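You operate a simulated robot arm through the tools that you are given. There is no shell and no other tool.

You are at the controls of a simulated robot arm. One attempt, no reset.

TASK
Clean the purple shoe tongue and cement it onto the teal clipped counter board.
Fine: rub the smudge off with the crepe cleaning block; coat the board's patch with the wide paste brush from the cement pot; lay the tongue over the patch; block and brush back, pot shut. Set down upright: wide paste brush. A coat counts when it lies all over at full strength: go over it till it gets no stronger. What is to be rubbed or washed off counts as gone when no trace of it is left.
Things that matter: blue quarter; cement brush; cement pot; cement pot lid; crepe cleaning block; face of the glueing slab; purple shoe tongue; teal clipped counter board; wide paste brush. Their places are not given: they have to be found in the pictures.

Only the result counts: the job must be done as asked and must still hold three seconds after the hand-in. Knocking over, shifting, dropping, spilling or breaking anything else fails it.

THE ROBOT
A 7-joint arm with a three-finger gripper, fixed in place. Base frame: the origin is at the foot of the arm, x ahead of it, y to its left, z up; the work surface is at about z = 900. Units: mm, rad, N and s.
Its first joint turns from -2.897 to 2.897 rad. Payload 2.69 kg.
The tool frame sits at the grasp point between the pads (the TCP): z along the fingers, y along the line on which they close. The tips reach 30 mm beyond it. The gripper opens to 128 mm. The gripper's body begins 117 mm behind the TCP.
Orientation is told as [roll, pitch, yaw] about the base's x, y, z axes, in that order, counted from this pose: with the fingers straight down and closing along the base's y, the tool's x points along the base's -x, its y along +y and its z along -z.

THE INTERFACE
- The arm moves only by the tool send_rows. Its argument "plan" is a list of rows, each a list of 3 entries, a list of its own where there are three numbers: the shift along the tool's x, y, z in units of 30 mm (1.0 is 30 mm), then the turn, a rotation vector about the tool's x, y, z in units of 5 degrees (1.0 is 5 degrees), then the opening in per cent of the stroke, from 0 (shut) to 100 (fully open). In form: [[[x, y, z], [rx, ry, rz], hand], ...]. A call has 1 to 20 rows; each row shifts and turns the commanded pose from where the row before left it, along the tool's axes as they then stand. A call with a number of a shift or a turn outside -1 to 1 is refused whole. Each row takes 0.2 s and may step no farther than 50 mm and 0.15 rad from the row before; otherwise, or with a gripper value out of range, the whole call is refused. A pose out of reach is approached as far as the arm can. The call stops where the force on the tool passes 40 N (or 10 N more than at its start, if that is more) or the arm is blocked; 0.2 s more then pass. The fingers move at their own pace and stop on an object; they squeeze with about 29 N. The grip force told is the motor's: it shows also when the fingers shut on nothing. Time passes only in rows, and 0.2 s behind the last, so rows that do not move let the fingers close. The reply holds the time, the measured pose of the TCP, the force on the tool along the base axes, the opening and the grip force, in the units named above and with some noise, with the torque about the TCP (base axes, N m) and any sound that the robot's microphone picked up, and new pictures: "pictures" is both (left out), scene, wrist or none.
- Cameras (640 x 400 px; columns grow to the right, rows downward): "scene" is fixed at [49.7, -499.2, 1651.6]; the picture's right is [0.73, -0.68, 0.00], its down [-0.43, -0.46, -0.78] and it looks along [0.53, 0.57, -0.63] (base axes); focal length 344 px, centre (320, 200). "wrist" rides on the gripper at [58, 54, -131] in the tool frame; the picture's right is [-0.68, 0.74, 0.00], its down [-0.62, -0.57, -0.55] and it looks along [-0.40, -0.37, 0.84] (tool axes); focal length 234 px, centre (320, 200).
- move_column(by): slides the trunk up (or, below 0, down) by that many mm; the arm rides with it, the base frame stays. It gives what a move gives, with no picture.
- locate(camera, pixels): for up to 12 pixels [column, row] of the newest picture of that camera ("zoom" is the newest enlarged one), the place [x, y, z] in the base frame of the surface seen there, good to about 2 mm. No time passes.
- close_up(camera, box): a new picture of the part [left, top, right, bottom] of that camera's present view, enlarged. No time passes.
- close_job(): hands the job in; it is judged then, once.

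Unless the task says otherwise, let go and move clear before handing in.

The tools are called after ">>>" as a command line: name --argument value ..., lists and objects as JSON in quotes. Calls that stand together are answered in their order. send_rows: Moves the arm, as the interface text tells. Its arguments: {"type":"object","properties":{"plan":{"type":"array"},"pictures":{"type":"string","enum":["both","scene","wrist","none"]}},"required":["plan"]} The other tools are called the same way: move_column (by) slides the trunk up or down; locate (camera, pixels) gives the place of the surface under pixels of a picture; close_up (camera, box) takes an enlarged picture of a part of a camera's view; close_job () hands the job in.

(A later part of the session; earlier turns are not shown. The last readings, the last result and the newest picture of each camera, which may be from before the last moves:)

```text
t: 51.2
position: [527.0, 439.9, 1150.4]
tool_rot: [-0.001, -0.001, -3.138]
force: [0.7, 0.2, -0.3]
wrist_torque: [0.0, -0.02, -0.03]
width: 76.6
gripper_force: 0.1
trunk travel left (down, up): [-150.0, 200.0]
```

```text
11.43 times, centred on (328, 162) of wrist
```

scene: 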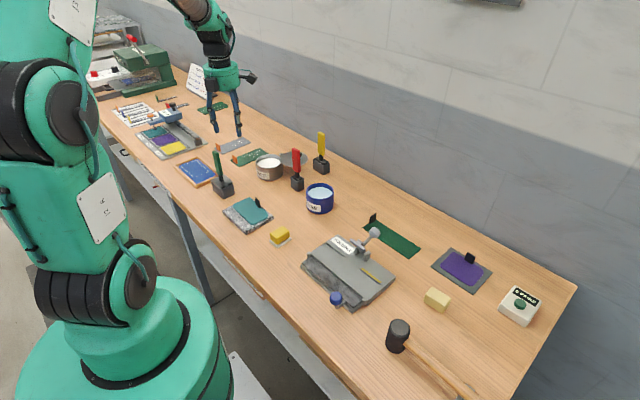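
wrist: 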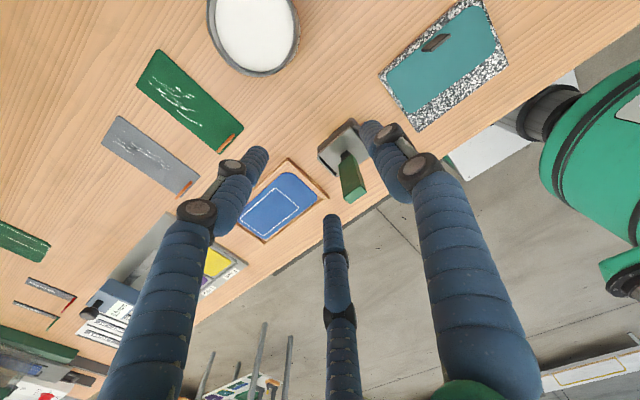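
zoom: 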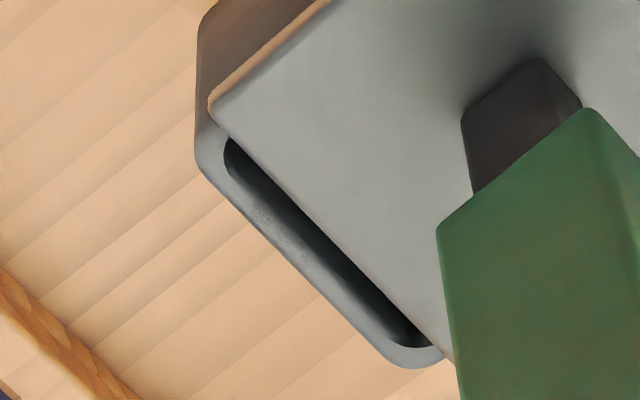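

The green holder is 52×75 and its head about 57 wide under the plate; yellow is 45 wide and red 20. I'll check the table-edge signs and other surfaces for naming clues.

>>> close_up --camera "scene" --box '[150, 170, 310, 310]'

>>> close_up --camera "scene" --box '[440, 0, 560, 60]'

>>> close_up --camera "wrist" --box '[0, 260, 300, 400]'

>>> close_up --camera "scene" --box '[205, 130, 275, 175]'

```text
2.86 times, centred on (230, 240) of scene
```

zoom: 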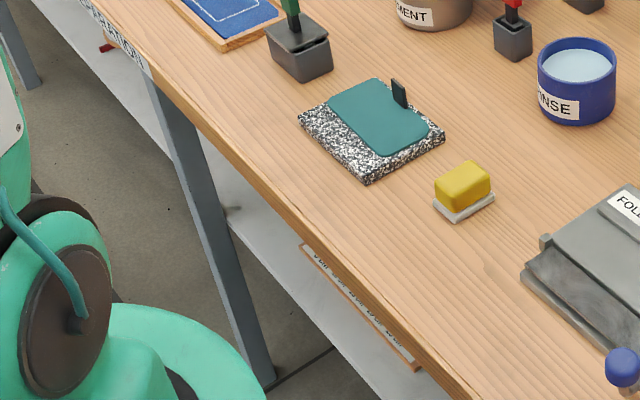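

```text
5.33 times, centred on (500, 30) of scene
```

zoom: 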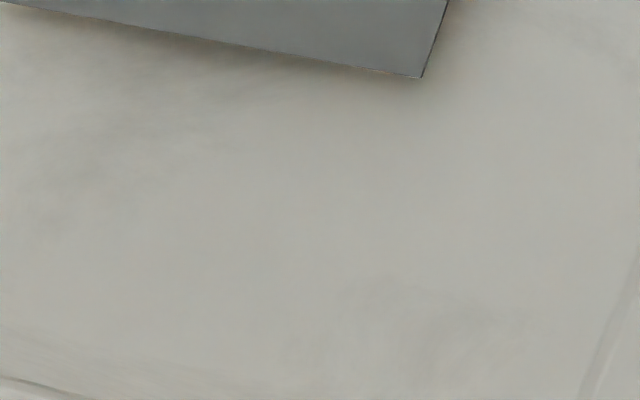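

```text
2.13 times, centred on (150, 330) of wrist
```

zoom: 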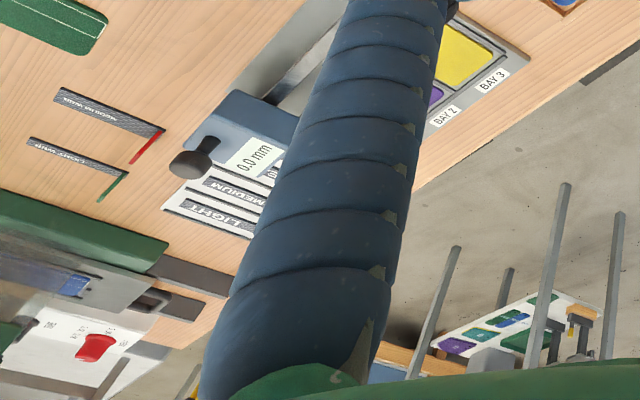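

```text
8.89 times, centred on (240, 152) of scene
```

zoom: 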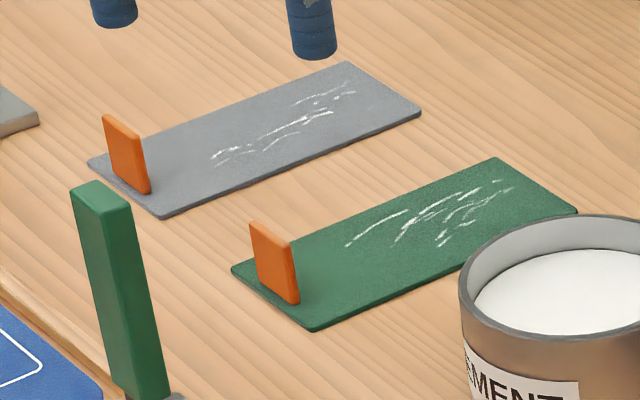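

A framed sign hangs under the table edge around scene (223–265, 254–299). I'll zoom in to read it.

>>> close_up --camera "scene" --box '[218, 250, 270, 302]'

>>> close_up --camera "scene" --box '[130, 160, 190, 200]'

>>> close_up --camera "wrist" --box '[190, 320, 300, 400]'

```text
7.69 times, centred on (244, 276) of scene
```

zoom: 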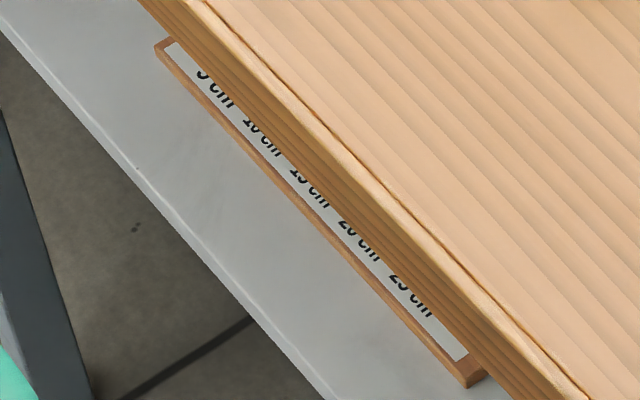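

```text
10.00 times, centred on (160, 180) of scene
```

zoom: 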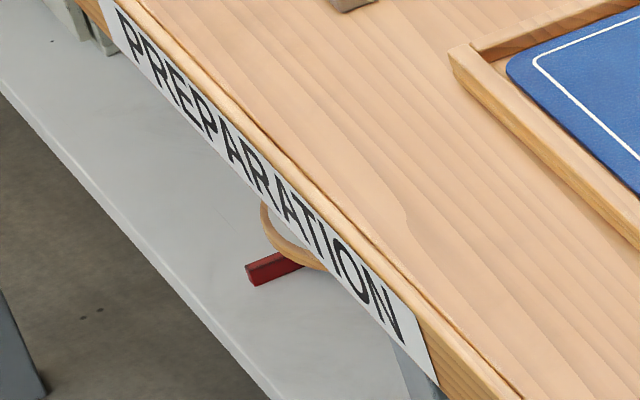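

```text
5.00 times, centred on (245, 360) of wrist
```

zoom: 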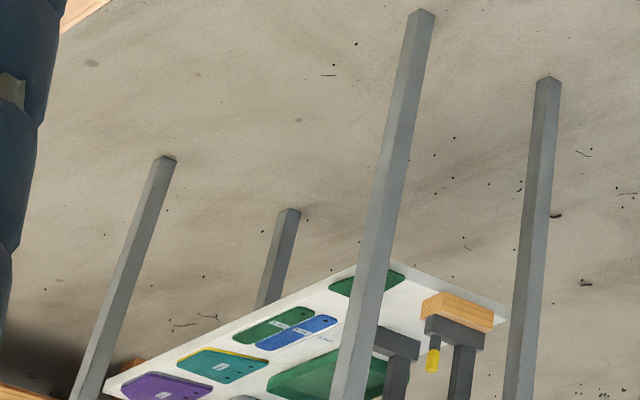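

There are no naming labels, just a ruler and a PREPARATION sign. Green has the widest head and largest footprint of the three, so it's my lead candidate for the wide paste brush. I'll measure its handle and compare it with the others.

>>> close_up --camera "wrist" --box '[326, 145, 374, 210]'

>>> locate --camera "zoom" --pixels '[[285, 345], [330, 385], [400, 330], [360, 290], [300, 250], [320, 150], [250, 130], [400, 300], [280, 200], [350, 350]]'

>>> locate --camera "scene" --pixels '[[213, 152.5], [218.5, 152.5], [216, 150.5], [221, 175], [214.5, 160], [219.5, 165], [293, 150], [300, 152], [297, 147.5], [318, 134], [325, 136], [322, 132]]'

```text
6.15 times, centred on (350, 178) of wrist
```

zoom: 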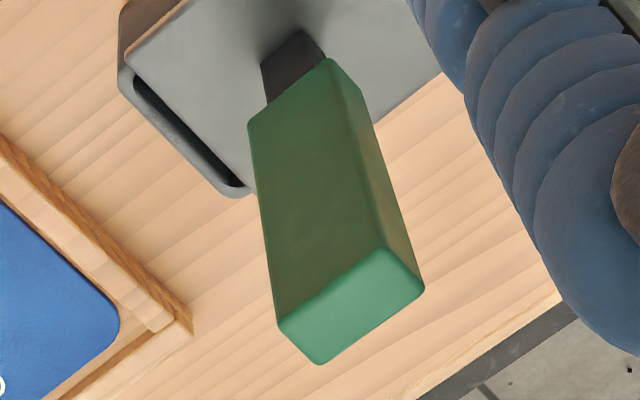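

```text
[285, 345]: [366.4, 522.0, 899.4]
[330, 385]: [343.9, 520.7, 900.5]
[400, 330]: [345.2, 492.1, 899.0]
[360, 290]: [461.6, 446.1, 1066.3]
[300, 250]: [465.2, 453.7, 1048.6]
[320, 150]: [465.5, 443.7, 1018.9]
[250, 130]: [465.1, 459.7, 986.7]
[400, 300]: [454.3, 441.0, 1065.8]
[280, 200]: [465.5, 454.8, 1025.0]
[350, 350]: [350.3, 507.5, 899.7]
```

```text
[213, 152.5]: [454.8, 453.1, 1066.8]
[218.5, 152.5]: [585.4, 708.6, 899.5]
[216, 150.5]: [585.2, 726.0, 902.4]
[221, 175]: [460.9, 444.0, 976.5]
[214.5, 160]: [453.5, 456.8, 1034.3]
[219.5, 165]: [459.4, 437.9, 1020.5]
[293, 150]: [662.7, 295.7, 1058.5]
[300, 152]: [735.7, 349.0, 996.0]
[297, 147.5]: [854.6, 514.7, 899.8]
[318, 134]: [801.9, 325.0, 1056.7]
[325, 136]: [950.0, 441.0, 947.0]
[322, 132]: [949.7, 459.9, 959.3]
```

The green handle is 12 mm thick in x and 23 wide in y, centred near (459.5,448.5), with z 976–1067. Its broad block-and-handle shape is typical of a wide paste brush. I'll turn back to yaw 90 and move above it so I can lift it slightly and inspect the head.

>>> send_rows --plan '[[[0, 0, 0], [0, 0, 1], 60], [[0, 0, 0], [0, 0, 1], 60], [[0, 0, 0], [0, 0, 1], 60], [[0, 0, 0], [0, 0, 1], 60], [[0, 0, 0], [0, 0, 1], 60], [[0, 0, 0], [0, 0, 1], 60], [[0, 0, 0], [0, 0, 1], 60], [[0, 0, 0], [0, 0, 1], 60], [[0, 0, 0], [0, 0, 1], 60], [[0, 0, 0], [0, 0, 1], 60], [[0, 0, 0], [0, 0, 1], 60], [[0, 0, 0], [0, 0, 1], 60], [[0, 0, 0], [0, 0, 1], 60], [[0, 0, 0], [0, 0, 1], 60], [[0, 0, 0], [0, 0, 1], 60], [[0, 0, 0], [0, 0, 1], 60], [[0, 0, 0], [0, 0, 1], 60], [[0, 0, 0], [0, 0, 1], 60], [[0, 0, 0], [0, 0, 0], 60]]' --pictures "none"

>>> send_rows --plan '[[[-0.07, 0.53, 0], [0, 0, 0], 60], [[-0.07, 0.53, 0], [0, 0, 0], 60], [[-0.07, 0.53, 0], [0, 0, 0], 60], [[-0.07, 0.53, 0], [0, 0, 0], 60], [[0, 0, 0], [0, 0, 0], 60]]'

```text
t: 55.2
position: [527.2, 439.8, 1150.6]
tool_rot: [0.001, -0.002, 1.57]
force: [-0.2, 0.1, -0.1]
wrist_torque: [-0.02, 0.01, -0.02]
width: 77.1
gripper_force: 0.0
trunk travel left (down, up): [-150.0, 200.0]
```

```text
t: 56.4
position: [463.2, 449.2, 1151.6]
tool_rot: [0.001, 0.001, 1.574]
force: [0.2, -0.5, 0.2]
wrist_torque: [-0.05, 0.0, 0.02]
width: 77.2
gripper_force: 0.1
trunk travel left (down, up): [-150.0, 200.0]
```

scene: 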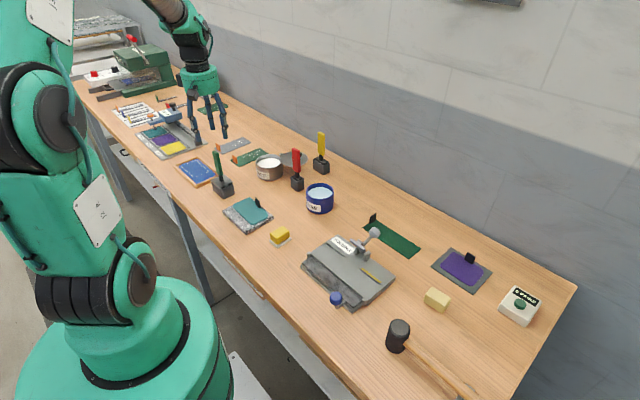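
wrist: 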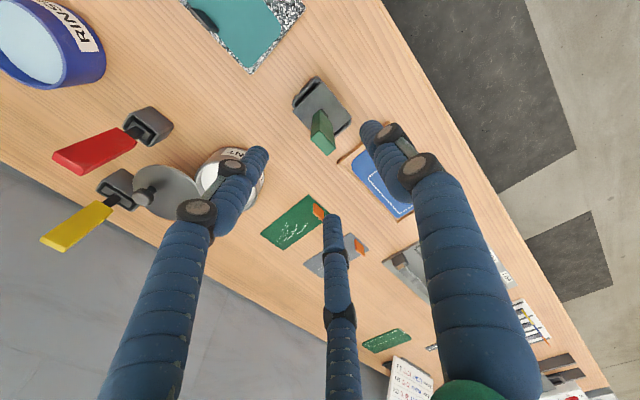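

This view shows all three brushes; I'll zoom in before touching any.

>>> close_up --camera "wrist" --box '[30, 90, 190, 260]'

>>> close_up --camera "wrist" --box '[280, 65, 360, 155]'

```text
2.35 times, centred on (110, 175) of wrist
```

zoom: 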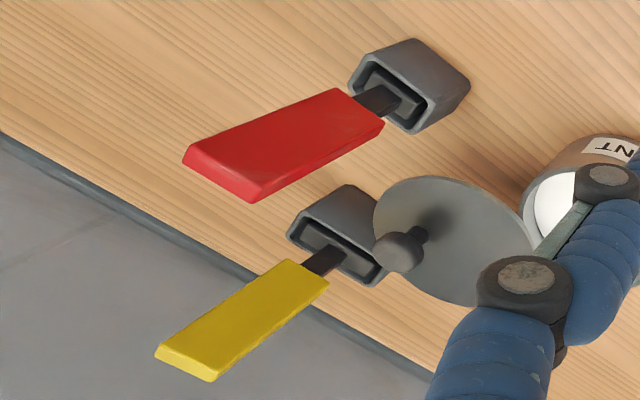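

```text
4.44 times, centred on (320, 110) of wrist
```

zoom: 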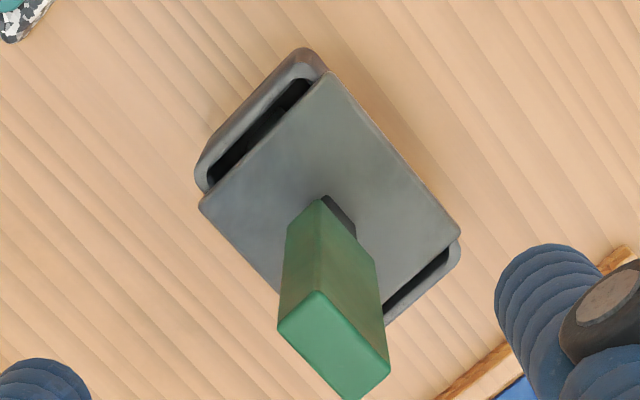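

Green really has the broad block head. I'll descend around its handle to TCP z≈1030 and grip it.

>>> send_rows --plan '[[[0, 0, 0.81], [0, 0, 0], 50], [[0, 0, 0.81], [0, 0, 0], 50], [[0, 0, 0.81], [0, 0, 0], 50], [[0, 0, 0.81], [0, 0, 0], 50], [[0, 0, 0.81], [0, 0, 0], 50], [[0, 0, 0], [0, 0, 0], 50]]'

>>> close_up --camera "wrist" --box '[220, 80, 420, 205]'

>>> close_up --camera "scene" --box '[180, 120, 260, 200]'

```text
t: 57.8
position: [463.7, 450.6, 1032.1]
tool_rot: [0.0, 0.002, 1.57]
force: [0.4, -0.2, 0.2]
wrist_torque: [0.0, 0.03, -0.03]
width: 63.9
gripper_force: 0.2
trunk travel left (down, up): [-150.0, 200.0]
```

scene: 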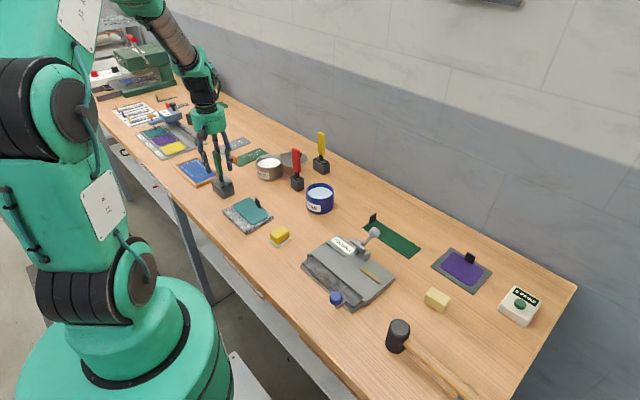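
wrist: 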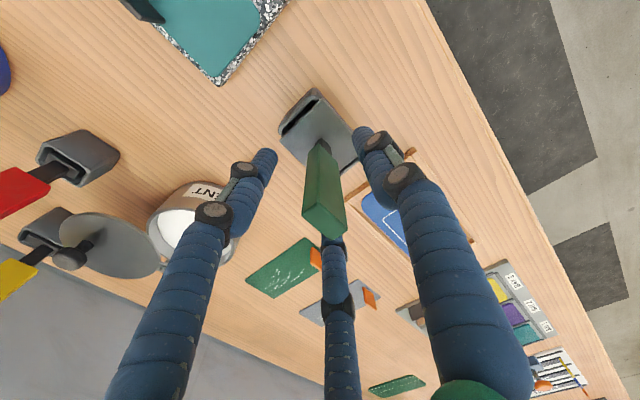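

```text
3.20 times, centred on (320, 142) of wrist
```

zoom: 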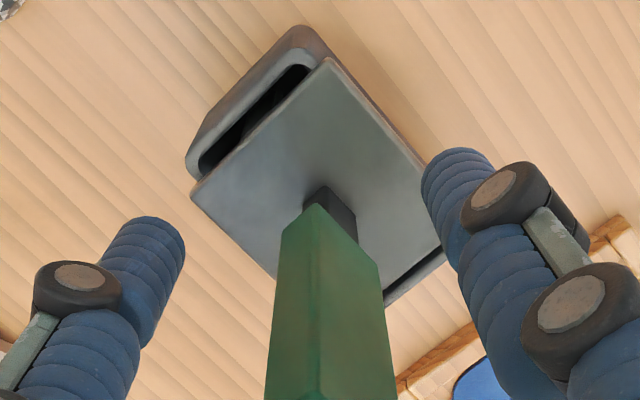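

```text
5.00 times, centred on (220, 160) of scene
```

zoom: 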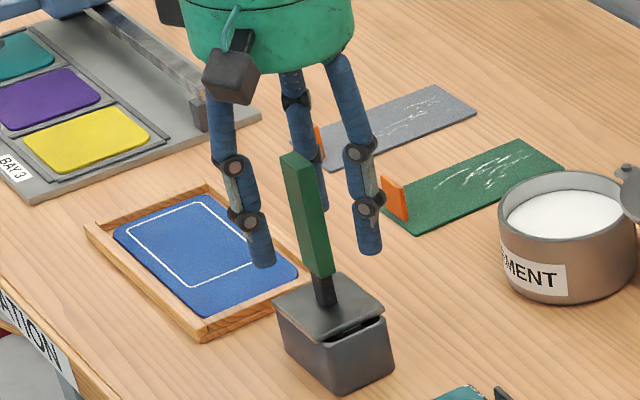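

The handle stands between the fingers. I'll close in steps for a gentle grip.

>>> send_rows --plan '[[[0, 0, 0], [0, 0, 0], 30], [[0, 0, 0], [0, 0, 0], 24], [[0, 0, 0], [0, 0, 0], 20], [[0, 0, 0], [0, 0, 0], 17], [[0, 0, 0], [0, 0, 0], 14], [[0, 0, 0], [0, 0, 0], 11], [[0, 0, 0], [0, 0, 0], 8], [[0, 0, 0], [0, 0, 0], 5], [[0, 0, 0], [0, 0, 0], 0], [[0, 0, 0], [0, 0, 0], 0]]'

>>> close_up --camera "scene" --box '[180, 120, 260, 200]'

>>> close_up --camera "wrist" --box '[220, 80, 420, 205]'

```text
t: 60.0
position: [462.8, 450.3, 1030.8]
tool_rot: [-0.001, 0.0, 1.571]
force: [-0.2, -0.9, -0.2]
wrist_torque: [-0.02, 0.1, 0.04]
width: 20.0
gripper_force: 29.1
trunk travel left (down, up): [-150.0, 200.0]
```

scene: 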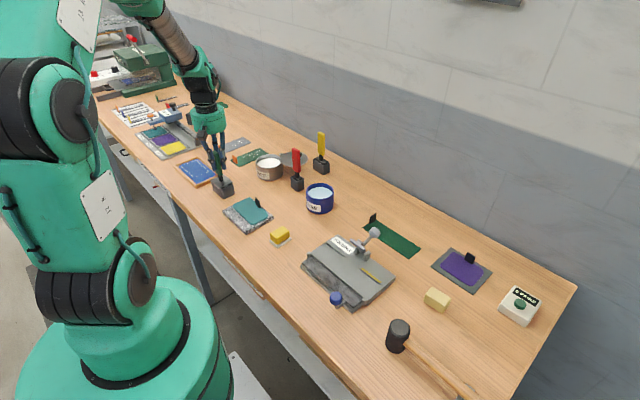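
wrist: 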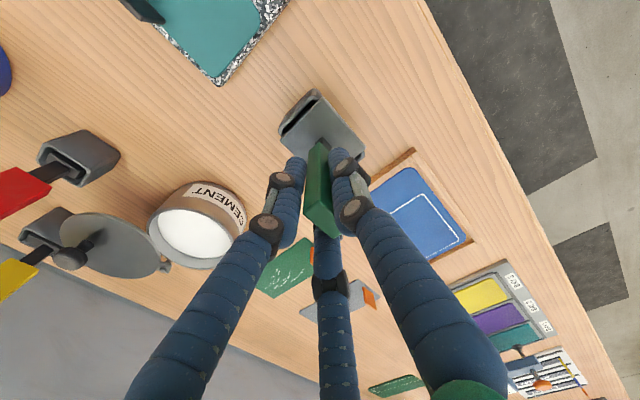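

```text
5.00 times, centred on (220, 160) of scene
```

zoom: 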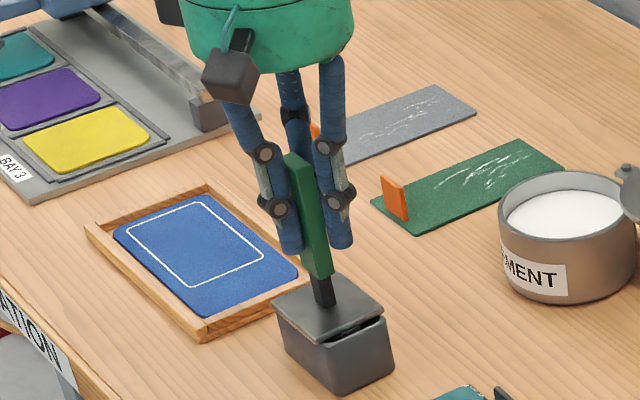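

```text
3.20 times, centred on (320, 142) of wrist
```

zoom: 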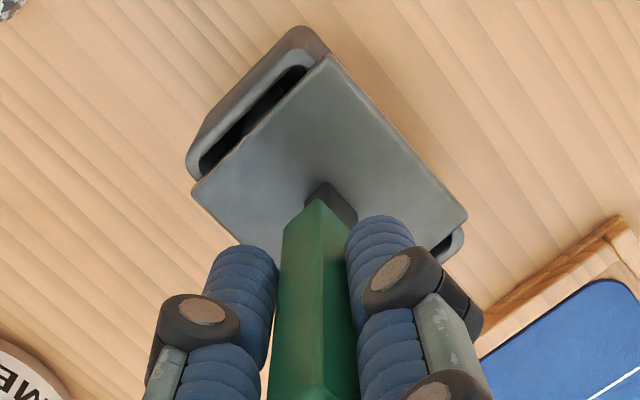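

The grip is firm at 20 mm width and the brush stayed upright. I'll lift it straight up to see its head.

>>> send_rows --plan '[[[0, 0, -0.3], [0, 0, 0], 0], [[0, 0, -0.5], [0, 0, 0], 0], [[0, 0, -0.5], [0, 0, 0], 0], [[0, 0, -0.6], [0, 0, 0], 0], [[0, 0, -0.6], [0, 0, 0], 0], [[0, 0, 0], [0, 0, 0], 0]]'

>>> close_up --camera "scene" --box '[180, 120, 260, 200]'

```text
t: 61.4
position: [463.0, 450.5, 1103.6]
tool_rot: [0.0, 0.0, 1.573]
force: [0.0, 0.4, -1.1]
wrist_torque: [-0.01, -0.03, 0.01]
width: 20.2
gripper_force: 28.8
trunk travel left (down, up): [-150.0, 200.0]
```

scene: 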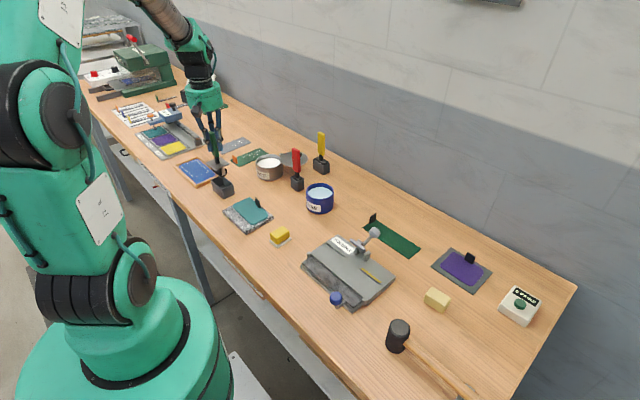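
wrist: 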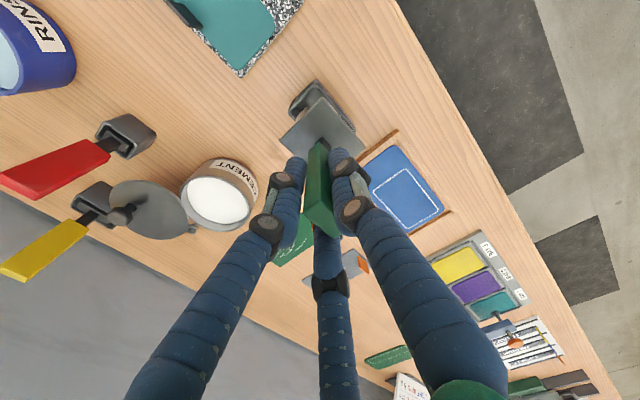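

```text
5.00 times, centred on (220, 160) of scene
```

zoom: 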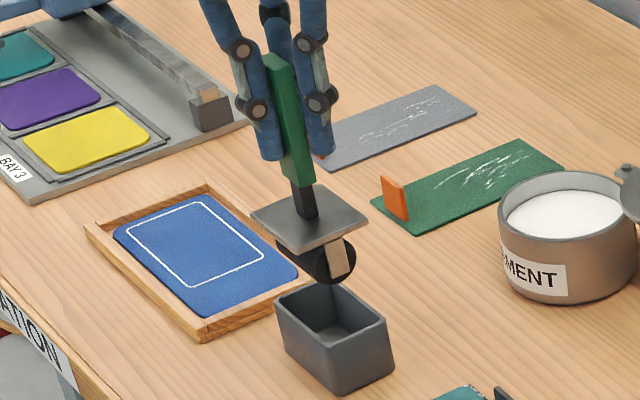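

The brush lifted out with its plate. Beneath is a dark round part with a tan strip, so I'll zoom in on it.

>>> close_up --camera "scene" --box '[204, 152, 240, 182]'

>>> locate --camera "zoom" --pixels '[[330, 230], [310, 290], [400, 290], [400, 240], [375, 300], [300, 250], [360, 230], [400, 330], [340, 340]]'

```text
13.33 times, centred on (222, 167) of scene
```

zoom: 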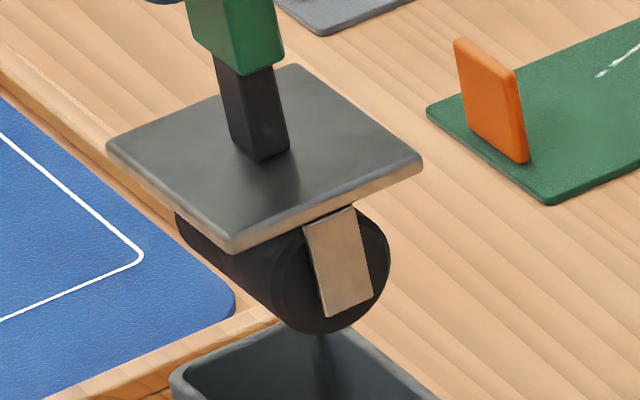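

```text
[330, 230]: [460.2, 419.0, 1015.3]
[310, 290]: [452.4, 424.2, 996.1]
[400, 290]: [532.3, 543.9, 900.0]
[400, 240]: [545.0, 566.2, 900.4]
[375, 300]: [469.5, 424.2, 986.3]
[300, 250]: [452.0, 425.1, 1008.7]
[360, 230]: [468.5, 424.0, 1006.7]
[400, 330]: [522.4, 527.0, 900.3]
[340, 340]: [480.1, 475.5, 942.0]
```

It's a roller with a splash guard, not a brush. So the only brushes are red (narrow, the cement brush) and yellow (the wide paste brush), which matches the list. I'll put the roller back exactly where it was.

>>> send_rows --plan '[[[0, 0, 0.6], [0, 0, 0], 0], [[0, 0, 0.6], [0, 0, 0], 0], [[0, 0, 0.5], [0, 0, 0], 0], [[0, 0, 0.4], [0, 0, 0], 0], [[0, 0, 0.2], [0, 0, 0], 0], [[0, 0, 0.13], [0, 0, 0], 0], [[0, 0, 0], [0, 0, 0], 0]]'

>>> close_up --camera "scene" --box '[194, 140, 250, 200]'

```text
t: 63.0
position: [464.8, 448.9, 1032.7]
tool_rot: [0.001, 0.001, 1.572]
force: [0.0, -0.1, -2.9]
wrist_torque: [-0.02, 0.0, 0.05]
width: 20.4
gripper_force: 28.8
trunk travel left (down, up): [-150.0, 200.0]
```

scene: 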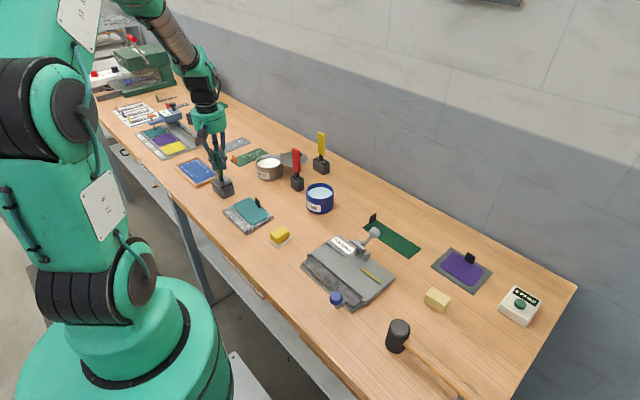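
wrist: 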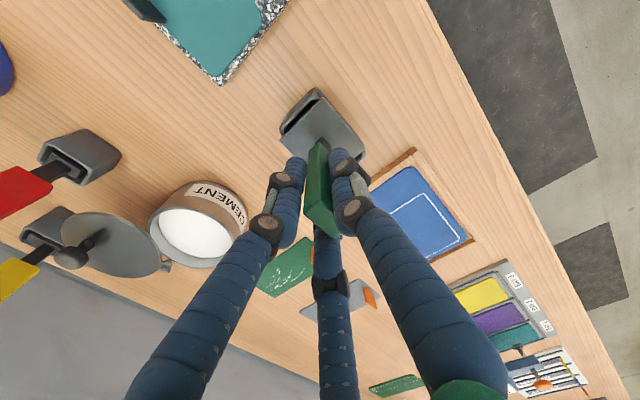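

```text
6.67 times, centred on (222, 170) of scene
```

zoom: 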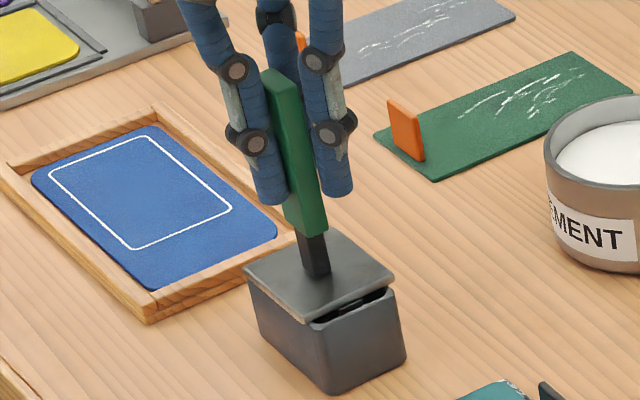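

It's about 2 mm above its rest. I'll lower the last bit gently.

>>> send_rows --plan '[[[0, 0, 0.035], [0, 0, 0], 0], [[0, 0, 0.035], [0, 0, 0], 0], [[0, 0, 0], [0, 0, 0], 0]]' --pictures "none"

```text
t: 63.8
position: [464.4, 448.6, 1031.1]
tool_rot: [-0.003, 0.0, 1.573]
force: [3.8, -2.2, 14.1]
wrist_torque: [-0.66, 0.06, 0.1]
width: 20.7
gripper_force: 28.5
trunk travel left (down, up): [-150.0, 200.0]
```

Seated, with 14 N upward. I'll release gently and rise clear.

>>> send_rows --plan '[[[0, 0, -0.02], [0, 0, 0], 12], [[0, 0, 0], [0, 0, 0], 20], [[0, 0, 0], [0, 0, 0], 30], [[0, 0, 0], [0, 0, 0], 45], [[0, 0, -0.5], [0, 0, 0], 45], [[0, 0, -0.9], [0, 0, 0], 45], [[0, 0, -0.9], [0, 0, 0], 45], [[0, 0, -0.9], [0, 0, 0], 45], [[0, 0, -0.9], [0, 0, 0], 45], [[0, 0, 0], [0, 0, 0], 45]]'

>>> close_up --camera "scene" --box '[195, 145, 251, 205]'

>>> close_up --camera "wrist" --box '[280, 65, 360, 155]'

```text
t: 66.0
position: [463.7, 448.7, 1153.8]
tool_rot: [0.0, -0.001, 1.57]
force: [0.1, -0.2, -0.6]
wrist_torque: [-0.01, -0.02, 0.03]
width: 57.6
gripper_force: 0.1
trunk travel left (down, up): [-150.0, 200.0]
```

scene: 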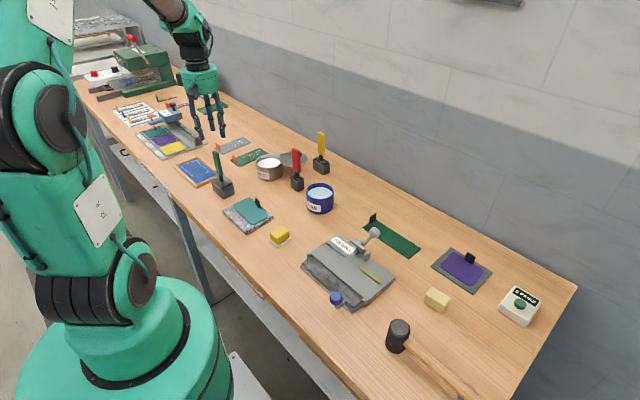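
wrist: 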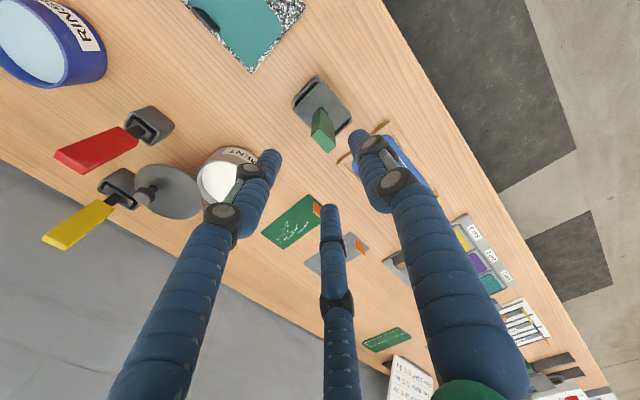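

```text
6.67 times, centred on (223, 175) of scene
```

zoom: 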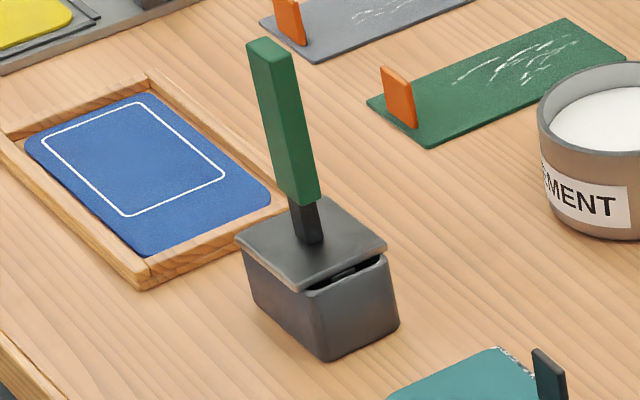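

```text
4.44 times, centred on (320, 110) of wrist
```

zoom: 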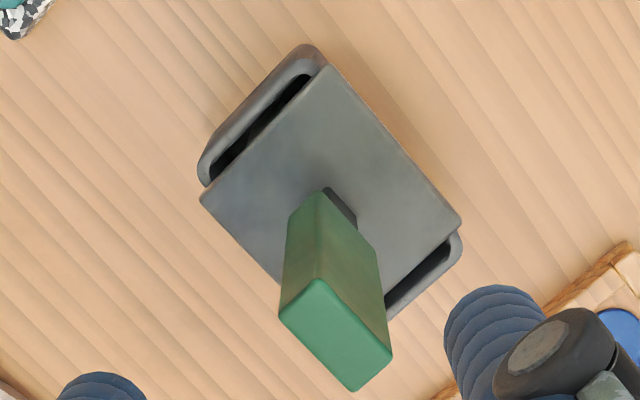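

The roller is back exactly as before. Now I'll go to the yellow wide brush, whose handle is centred at about (808,315) with z 979–1057.

>>> send_rows --plan '[[[0.372, -0.967, 0], [0, 0, 0], 50], [[0.372, -0.967, 0], [0, 0, 0], 50], [[0.372, -0.967, 0], [0, 0, 0], 50], [[0.372, -0.967, 0], [0, 0, 0], 50], [[0.372, -0.967, 0], [0, 0, 0], 50], [[0.372, -0.967, 0], [0, 0, 0], 50], [[0.372, -0.967, 0], [0, 0, 0], 50], [[0.372, -0.967, 0], [0, 0, 0], 50], [[0.372, -0.967, 0], [0, 0, 0], 50], [[0.372, -0.967, 0], [0, 0, 0], 50], [[0.372, -0.967, 0], [0, 0, 0], 50], [[0.372, -0.967, 0], [0, 0, 0], 50], [[0, 0, 0], [0, 0, 0], 50]]'

>>> close_up --camera "wrist" --box '[220, 30, 420, 155]'

```text
t: 68.8
position: [813.7, 314.1, 1154.9]
tool_rot: [0.0, -0.001, 1.571]
force: [-0.4, -0.8, -0.7]
wrist_torque: [0.02, 0.05, -0.01]
width: 63.9
gripper_force: 0.0
trunk travel left (down, up): [-150.0, 200.0]
```

scene: 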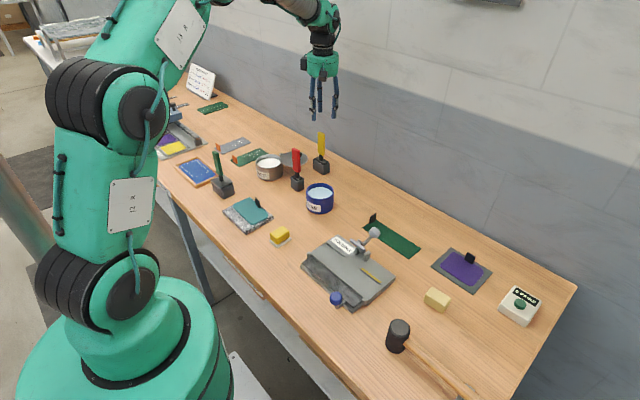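
wrist: 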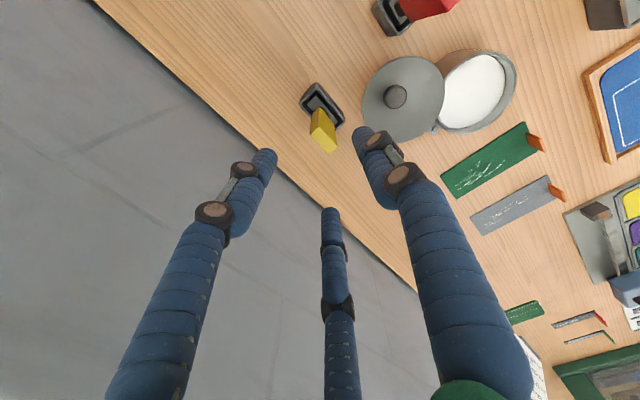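

```text
3.20 times, centred on (320, 92) of wrist
```

zoom: 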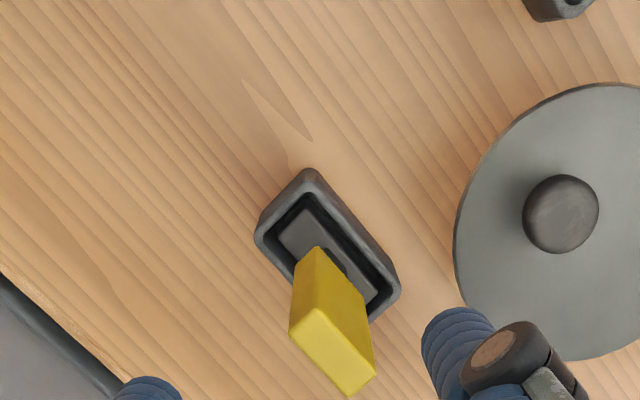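

This gives a good top view of the brush, pot and lid. I'll locate the handle's top corners, the lid knob, the hinge pin and the pot rim.

>>> locate --camera "zoom" --pixels '[[292, 325], [318, 310], [372, 372], [348, 393], [330, 350], [258, 238], [305, 172], [398, 290], [280, 240], [312, 210], [378, 290]]'

>>> locate --camera "wrist" --pixels '[[395, 96], [395, 90], [364, 95], [403, 57], [400, 137], [435, 128], [440, 126], [474, 90], [515, 90], [485, 50], [470, 132], [443, 85]]'

>>> close_up --camera "wrist" --box '[355, 40, 525, 145]'

```text
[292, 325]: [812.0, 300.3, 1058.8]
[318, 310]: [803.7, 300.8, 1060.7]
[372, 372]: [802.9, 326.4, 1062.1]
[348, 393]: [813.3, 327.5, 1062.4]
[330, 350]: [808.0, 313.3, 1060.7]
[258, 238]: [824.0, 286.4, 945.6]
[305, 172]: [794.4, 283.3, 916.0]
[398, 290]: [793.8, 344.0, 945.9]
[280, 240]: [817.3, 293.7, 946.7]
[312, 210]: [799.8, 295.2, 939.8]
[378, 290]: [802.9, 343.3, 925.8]
```

```text
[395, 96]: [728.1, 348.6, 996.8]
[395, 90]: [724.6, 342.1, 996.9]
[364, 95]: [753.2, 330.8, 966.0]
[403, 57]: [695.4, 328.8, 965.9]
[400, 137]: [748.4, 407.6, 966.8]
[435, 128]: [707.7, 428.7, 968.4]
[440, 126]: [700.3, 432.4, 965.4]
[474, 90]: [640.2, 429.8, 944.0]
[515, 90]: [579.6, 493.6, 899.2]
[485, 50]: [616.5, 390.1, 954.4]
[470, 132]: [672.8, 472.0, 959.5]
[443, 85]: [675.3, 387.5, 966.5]
```

```text
3.76 times, centred on (440, 92) of wrist
```

zoom: 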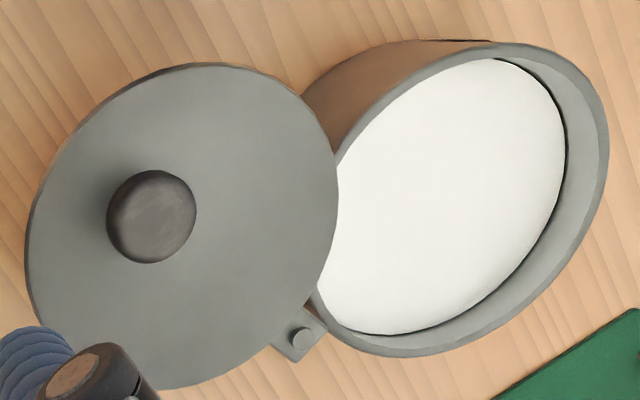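

The lid pivots on a pin at about (704,431) with its knob at (727,347), top z 997. The pot is centred near (648,428). The yellow handle spans x 803–813 and y 300–327, so I'll descend around it and grip in steps.

>>> send_rows --plan '[[[0, 0.04, 0.886], [0, 0, 0], 50], [[0, 0, 0.886], [0, 0, 0], 50], [[0, 0, 0.886], [0, 0, 0], 50], [[0, 0, 0.886], [0, 0, 0], 50], [[0, 0, 0.886], [0, 0, 0], 50], [[0, 0, 0], [0, 0, 0], 35], [[0, 0, 0], [0, 0, 0], 26], [[0, 0, 0], [0, 0, 0], 21], [[0, 0, 0], [0, 0, 0], 17], [[0, 0, 0], [0, 0, 0], 14], [[0, 0, 0], [0, 0, 0], 11], [[0, 0, 0], [0, 0, 0], 8], [[0, 0, 0], [0, 0, 0], 4], [[0, 0, 0], [0, 0, 0], 0], [[0, 0, 0], [0, 0, 0], 0]]'

>>> close_up --camera "scene" --box '[290, 110, 350, 180]'

```text
t: 72.0
position: [812.9, 314.0, 1020.9]
tool_rot: [0.0, -0.001, 1.572]
force: [0.8, -0.9, -0.5]
wrist_torque: [-0.03, -0.02, 0.0]
width: 20.5
gripper_force: 28.9
trunk travel left (down, up): [-150.0, 200.0]
```

scene: 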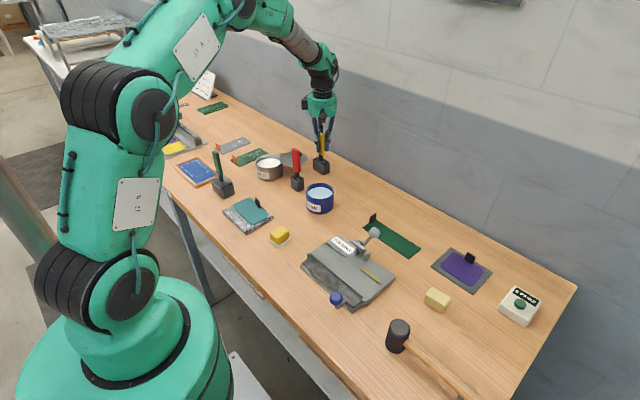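
wrist: 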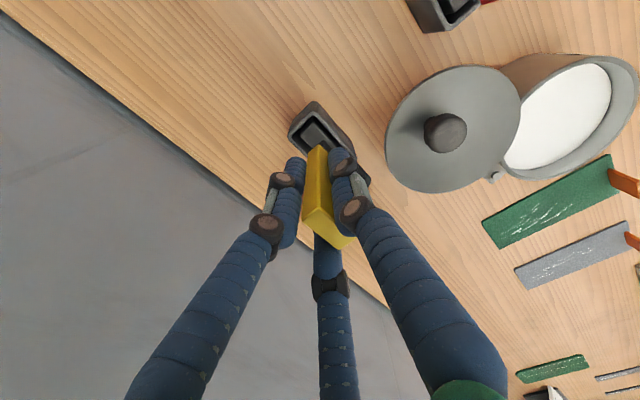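

```text
5.71 times, centred on (320, 145) of scene
```

zoom: 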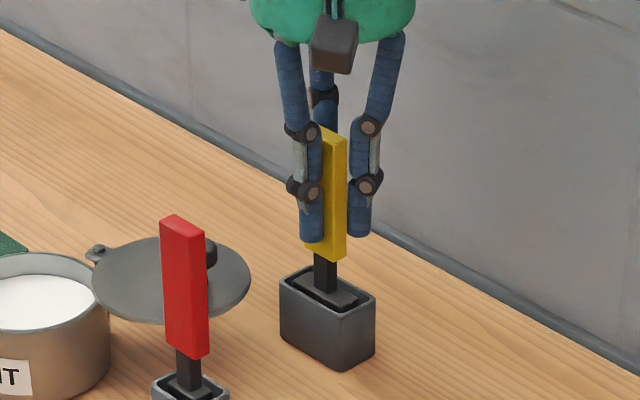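

The brush is gripped at 20.5 mm. I'll lift it clear and check.

>>> send_rows --plan '[[[0, 0, -0.3], [0, 0, 0], 0], [[0, 0, -0.6], [0, 0, 0], 0], [[0, 0, -0.9], [0, 0, 0], 0], [[0, 0, -0.9], [0, 0, 0], 0], [[0, 0, -1.0], [0, 0, 0], 0], [[0, 0, 0], [0, 0, 0], 0]]'

>>> close_up --camera "scene" --box '[290, 80, 350, 180]'

```text
t: 73.4
position: [811.4, 312.6, 1130.6]
tool_rot: [0.0, -0.001, 1.57]
force: [-0.9, -0.1, -0.2]
wrist_torque: [0.03, -0.02, 0.0]
width: 20.4
gripper_force: 29.1
trunk travel left (down, up): [-150.0, 200.0]
```

scene: 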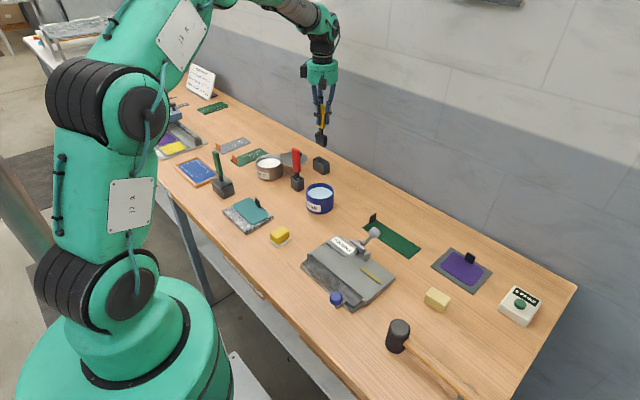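
wrist: 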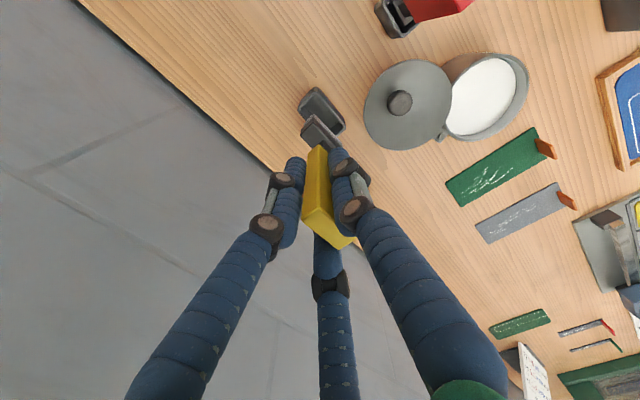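

```text
4.00 times, centred on (320, 130) of scene
```

zoom: 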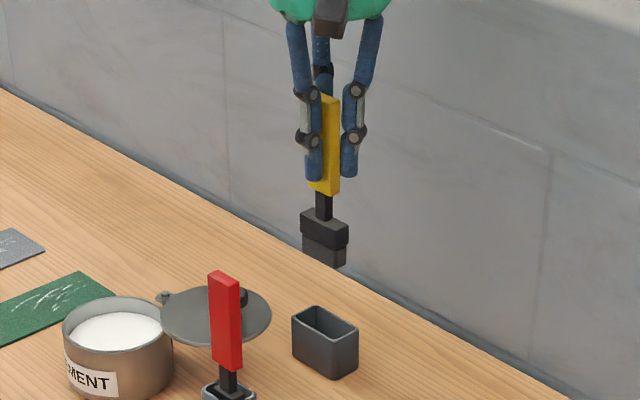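

It is a true brush with a wide head and dark bristles. I'll measure the bristle bottom and the head's extents.

>>> close_up --camera "scene" --box '[305, 120, 341, 150]'

>>> locate --camera "zoom" --pixels '[[240, 150], [270, 260], [360, 300], [390, 280], [330, 220], [320, 270], [250, 250], [340, 290], [390, 200], [300, 100]]'

```text
13.33 times, centred on (323, 135) of scene
```

zoom: 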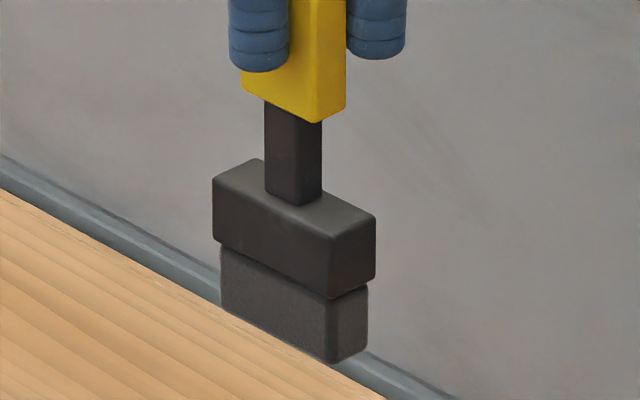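

```text
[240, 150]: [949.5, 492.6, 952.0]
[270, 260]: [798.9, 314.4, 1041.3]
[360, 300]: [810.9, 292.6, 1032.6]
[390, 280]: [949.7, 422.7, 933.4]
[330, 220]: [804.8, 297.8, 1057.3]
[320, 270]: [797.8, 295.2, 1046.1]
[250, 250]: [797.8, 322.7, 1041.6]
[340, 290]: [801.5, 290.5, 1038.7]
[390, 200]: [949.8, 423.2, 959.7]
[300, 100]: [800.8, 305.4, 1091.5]
```

The bristle bottom is about 113 mm below the TCP and the head is 45×15. I'll move over the pot centre and dip about 13 mm below the cement surface at z 944.

>>> send_rows --plan '[[[-0.633, 0.878, 0], [0, 0, 0], 0], [[-0.633, 0.878, 0], [0, 0, 0], 0], [[-0.633, 0.878, 0], [0, 0, 0], 0], [[-0.633, 0.878, 0], [0, 0, 0], 0], [[-0.633, 0.878, 0], [0, 0, 0], 0], [[-0.633, 0.878, 0], [0, 0, 0], 0], [[0, 0, 0], [0, 0, 0], 0]]'

>>> close_up --camera "scene" --box '[235, 110, 315, 190]'

```text
t: 75.0
position: [653.0, 429.0, 1132.5]
tool_rot: [0.0, 0.001, 1.57]
force: [-1.9, 0.4, -1.2]
wrist_torque: [-0.02, -0.07, 0.0]
width: 20.3
gripper_force: 28.5
trunk travel left (down, up): [-150.0, 200.0]
```

scene: 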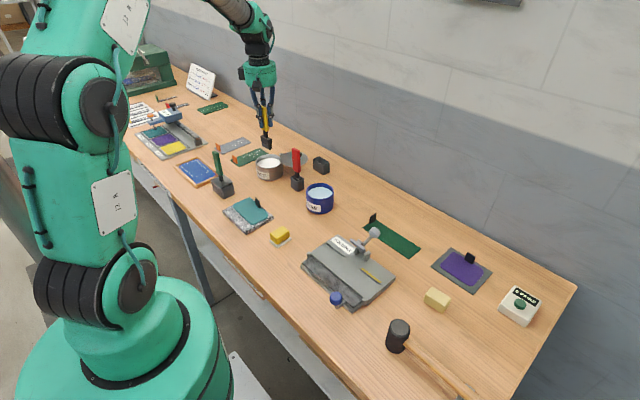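
wrist: 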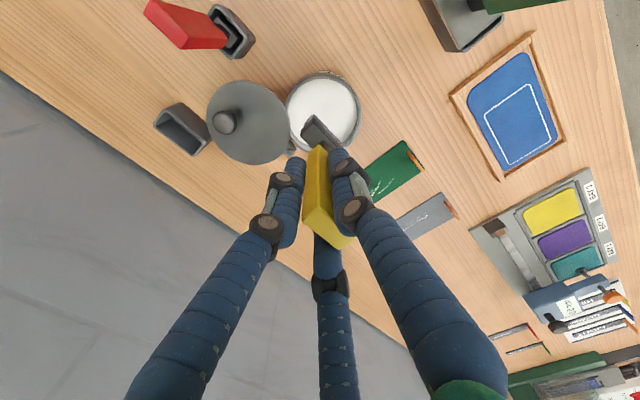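

```text
5.00 times, centred on (275, 150) of scene
```

zoom: 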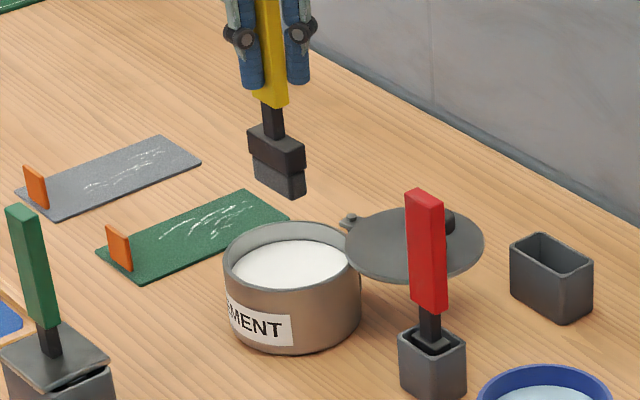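

I'll verify the pot's centre from this view before lowering.

>>> locate --camera "wrist" --pixels '[[287, 105], [359, 110], [322, 74], [300, 84], [350, 84], [355, 135], [293, 140], [325, 100]]'

```text
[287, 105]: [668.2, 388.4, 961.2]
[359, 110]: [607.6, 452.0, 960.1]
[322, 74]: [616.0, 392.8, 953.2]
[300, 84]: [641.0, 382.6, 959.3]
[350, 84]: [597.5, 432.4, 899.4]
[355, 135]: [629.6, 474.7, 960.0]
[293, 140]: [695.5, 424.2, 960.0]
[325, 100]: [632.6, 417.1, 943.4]
```

The pot centre is about (650,430), so the head is well centred. I'll lower it into the cement.

>>> send_rows --plan '[[[0, 0, 0.9], [0, 0, 0], 0], [[0, 0, 0.9], [0, 0, 0], 0], [[0, 0, 0.5], [0, 0, 0], 0], [[0, 0, 0.3], [0, 0, 0], 0], [[0, 0, 0.2], [0, 0, 0], 0], [[0, 0, 0.12], [0, 0, 0], 0], [[0, 0, 0], [0, 0, 0], 0], [[0, 0, 0], [0, 0, 0], 0]]'

>>> close_up --camera "scene" --box '[235, 120, 315, 190]'

```text
t: 76.8
position: [652.9, 429.1, 1043.5]
tool_rot: [-0.001, -0.001, 1.571]
force: [6.7, 5.9, 31.5]
wrist_torque: [0.33, -0.38, -0.09]
width: 20.2
gripper_force: 28.6
trunk travel left (down, up): [-150.0, 200.0]
```

scene: 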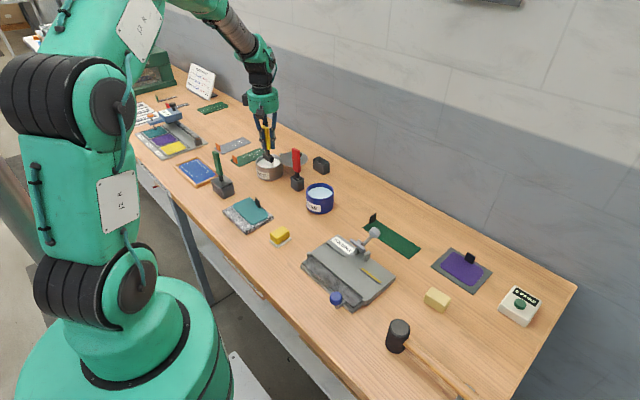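
wrist: 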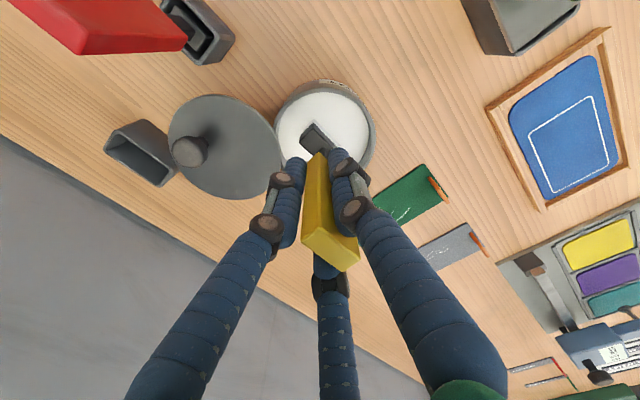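

```text
5.71 times, centred on (275, 155) of scene
```

zoom: 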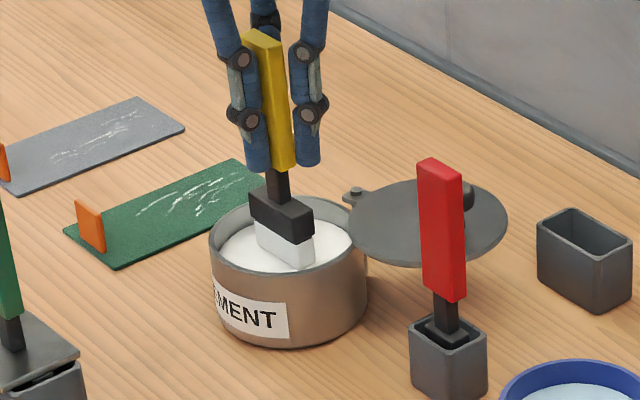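

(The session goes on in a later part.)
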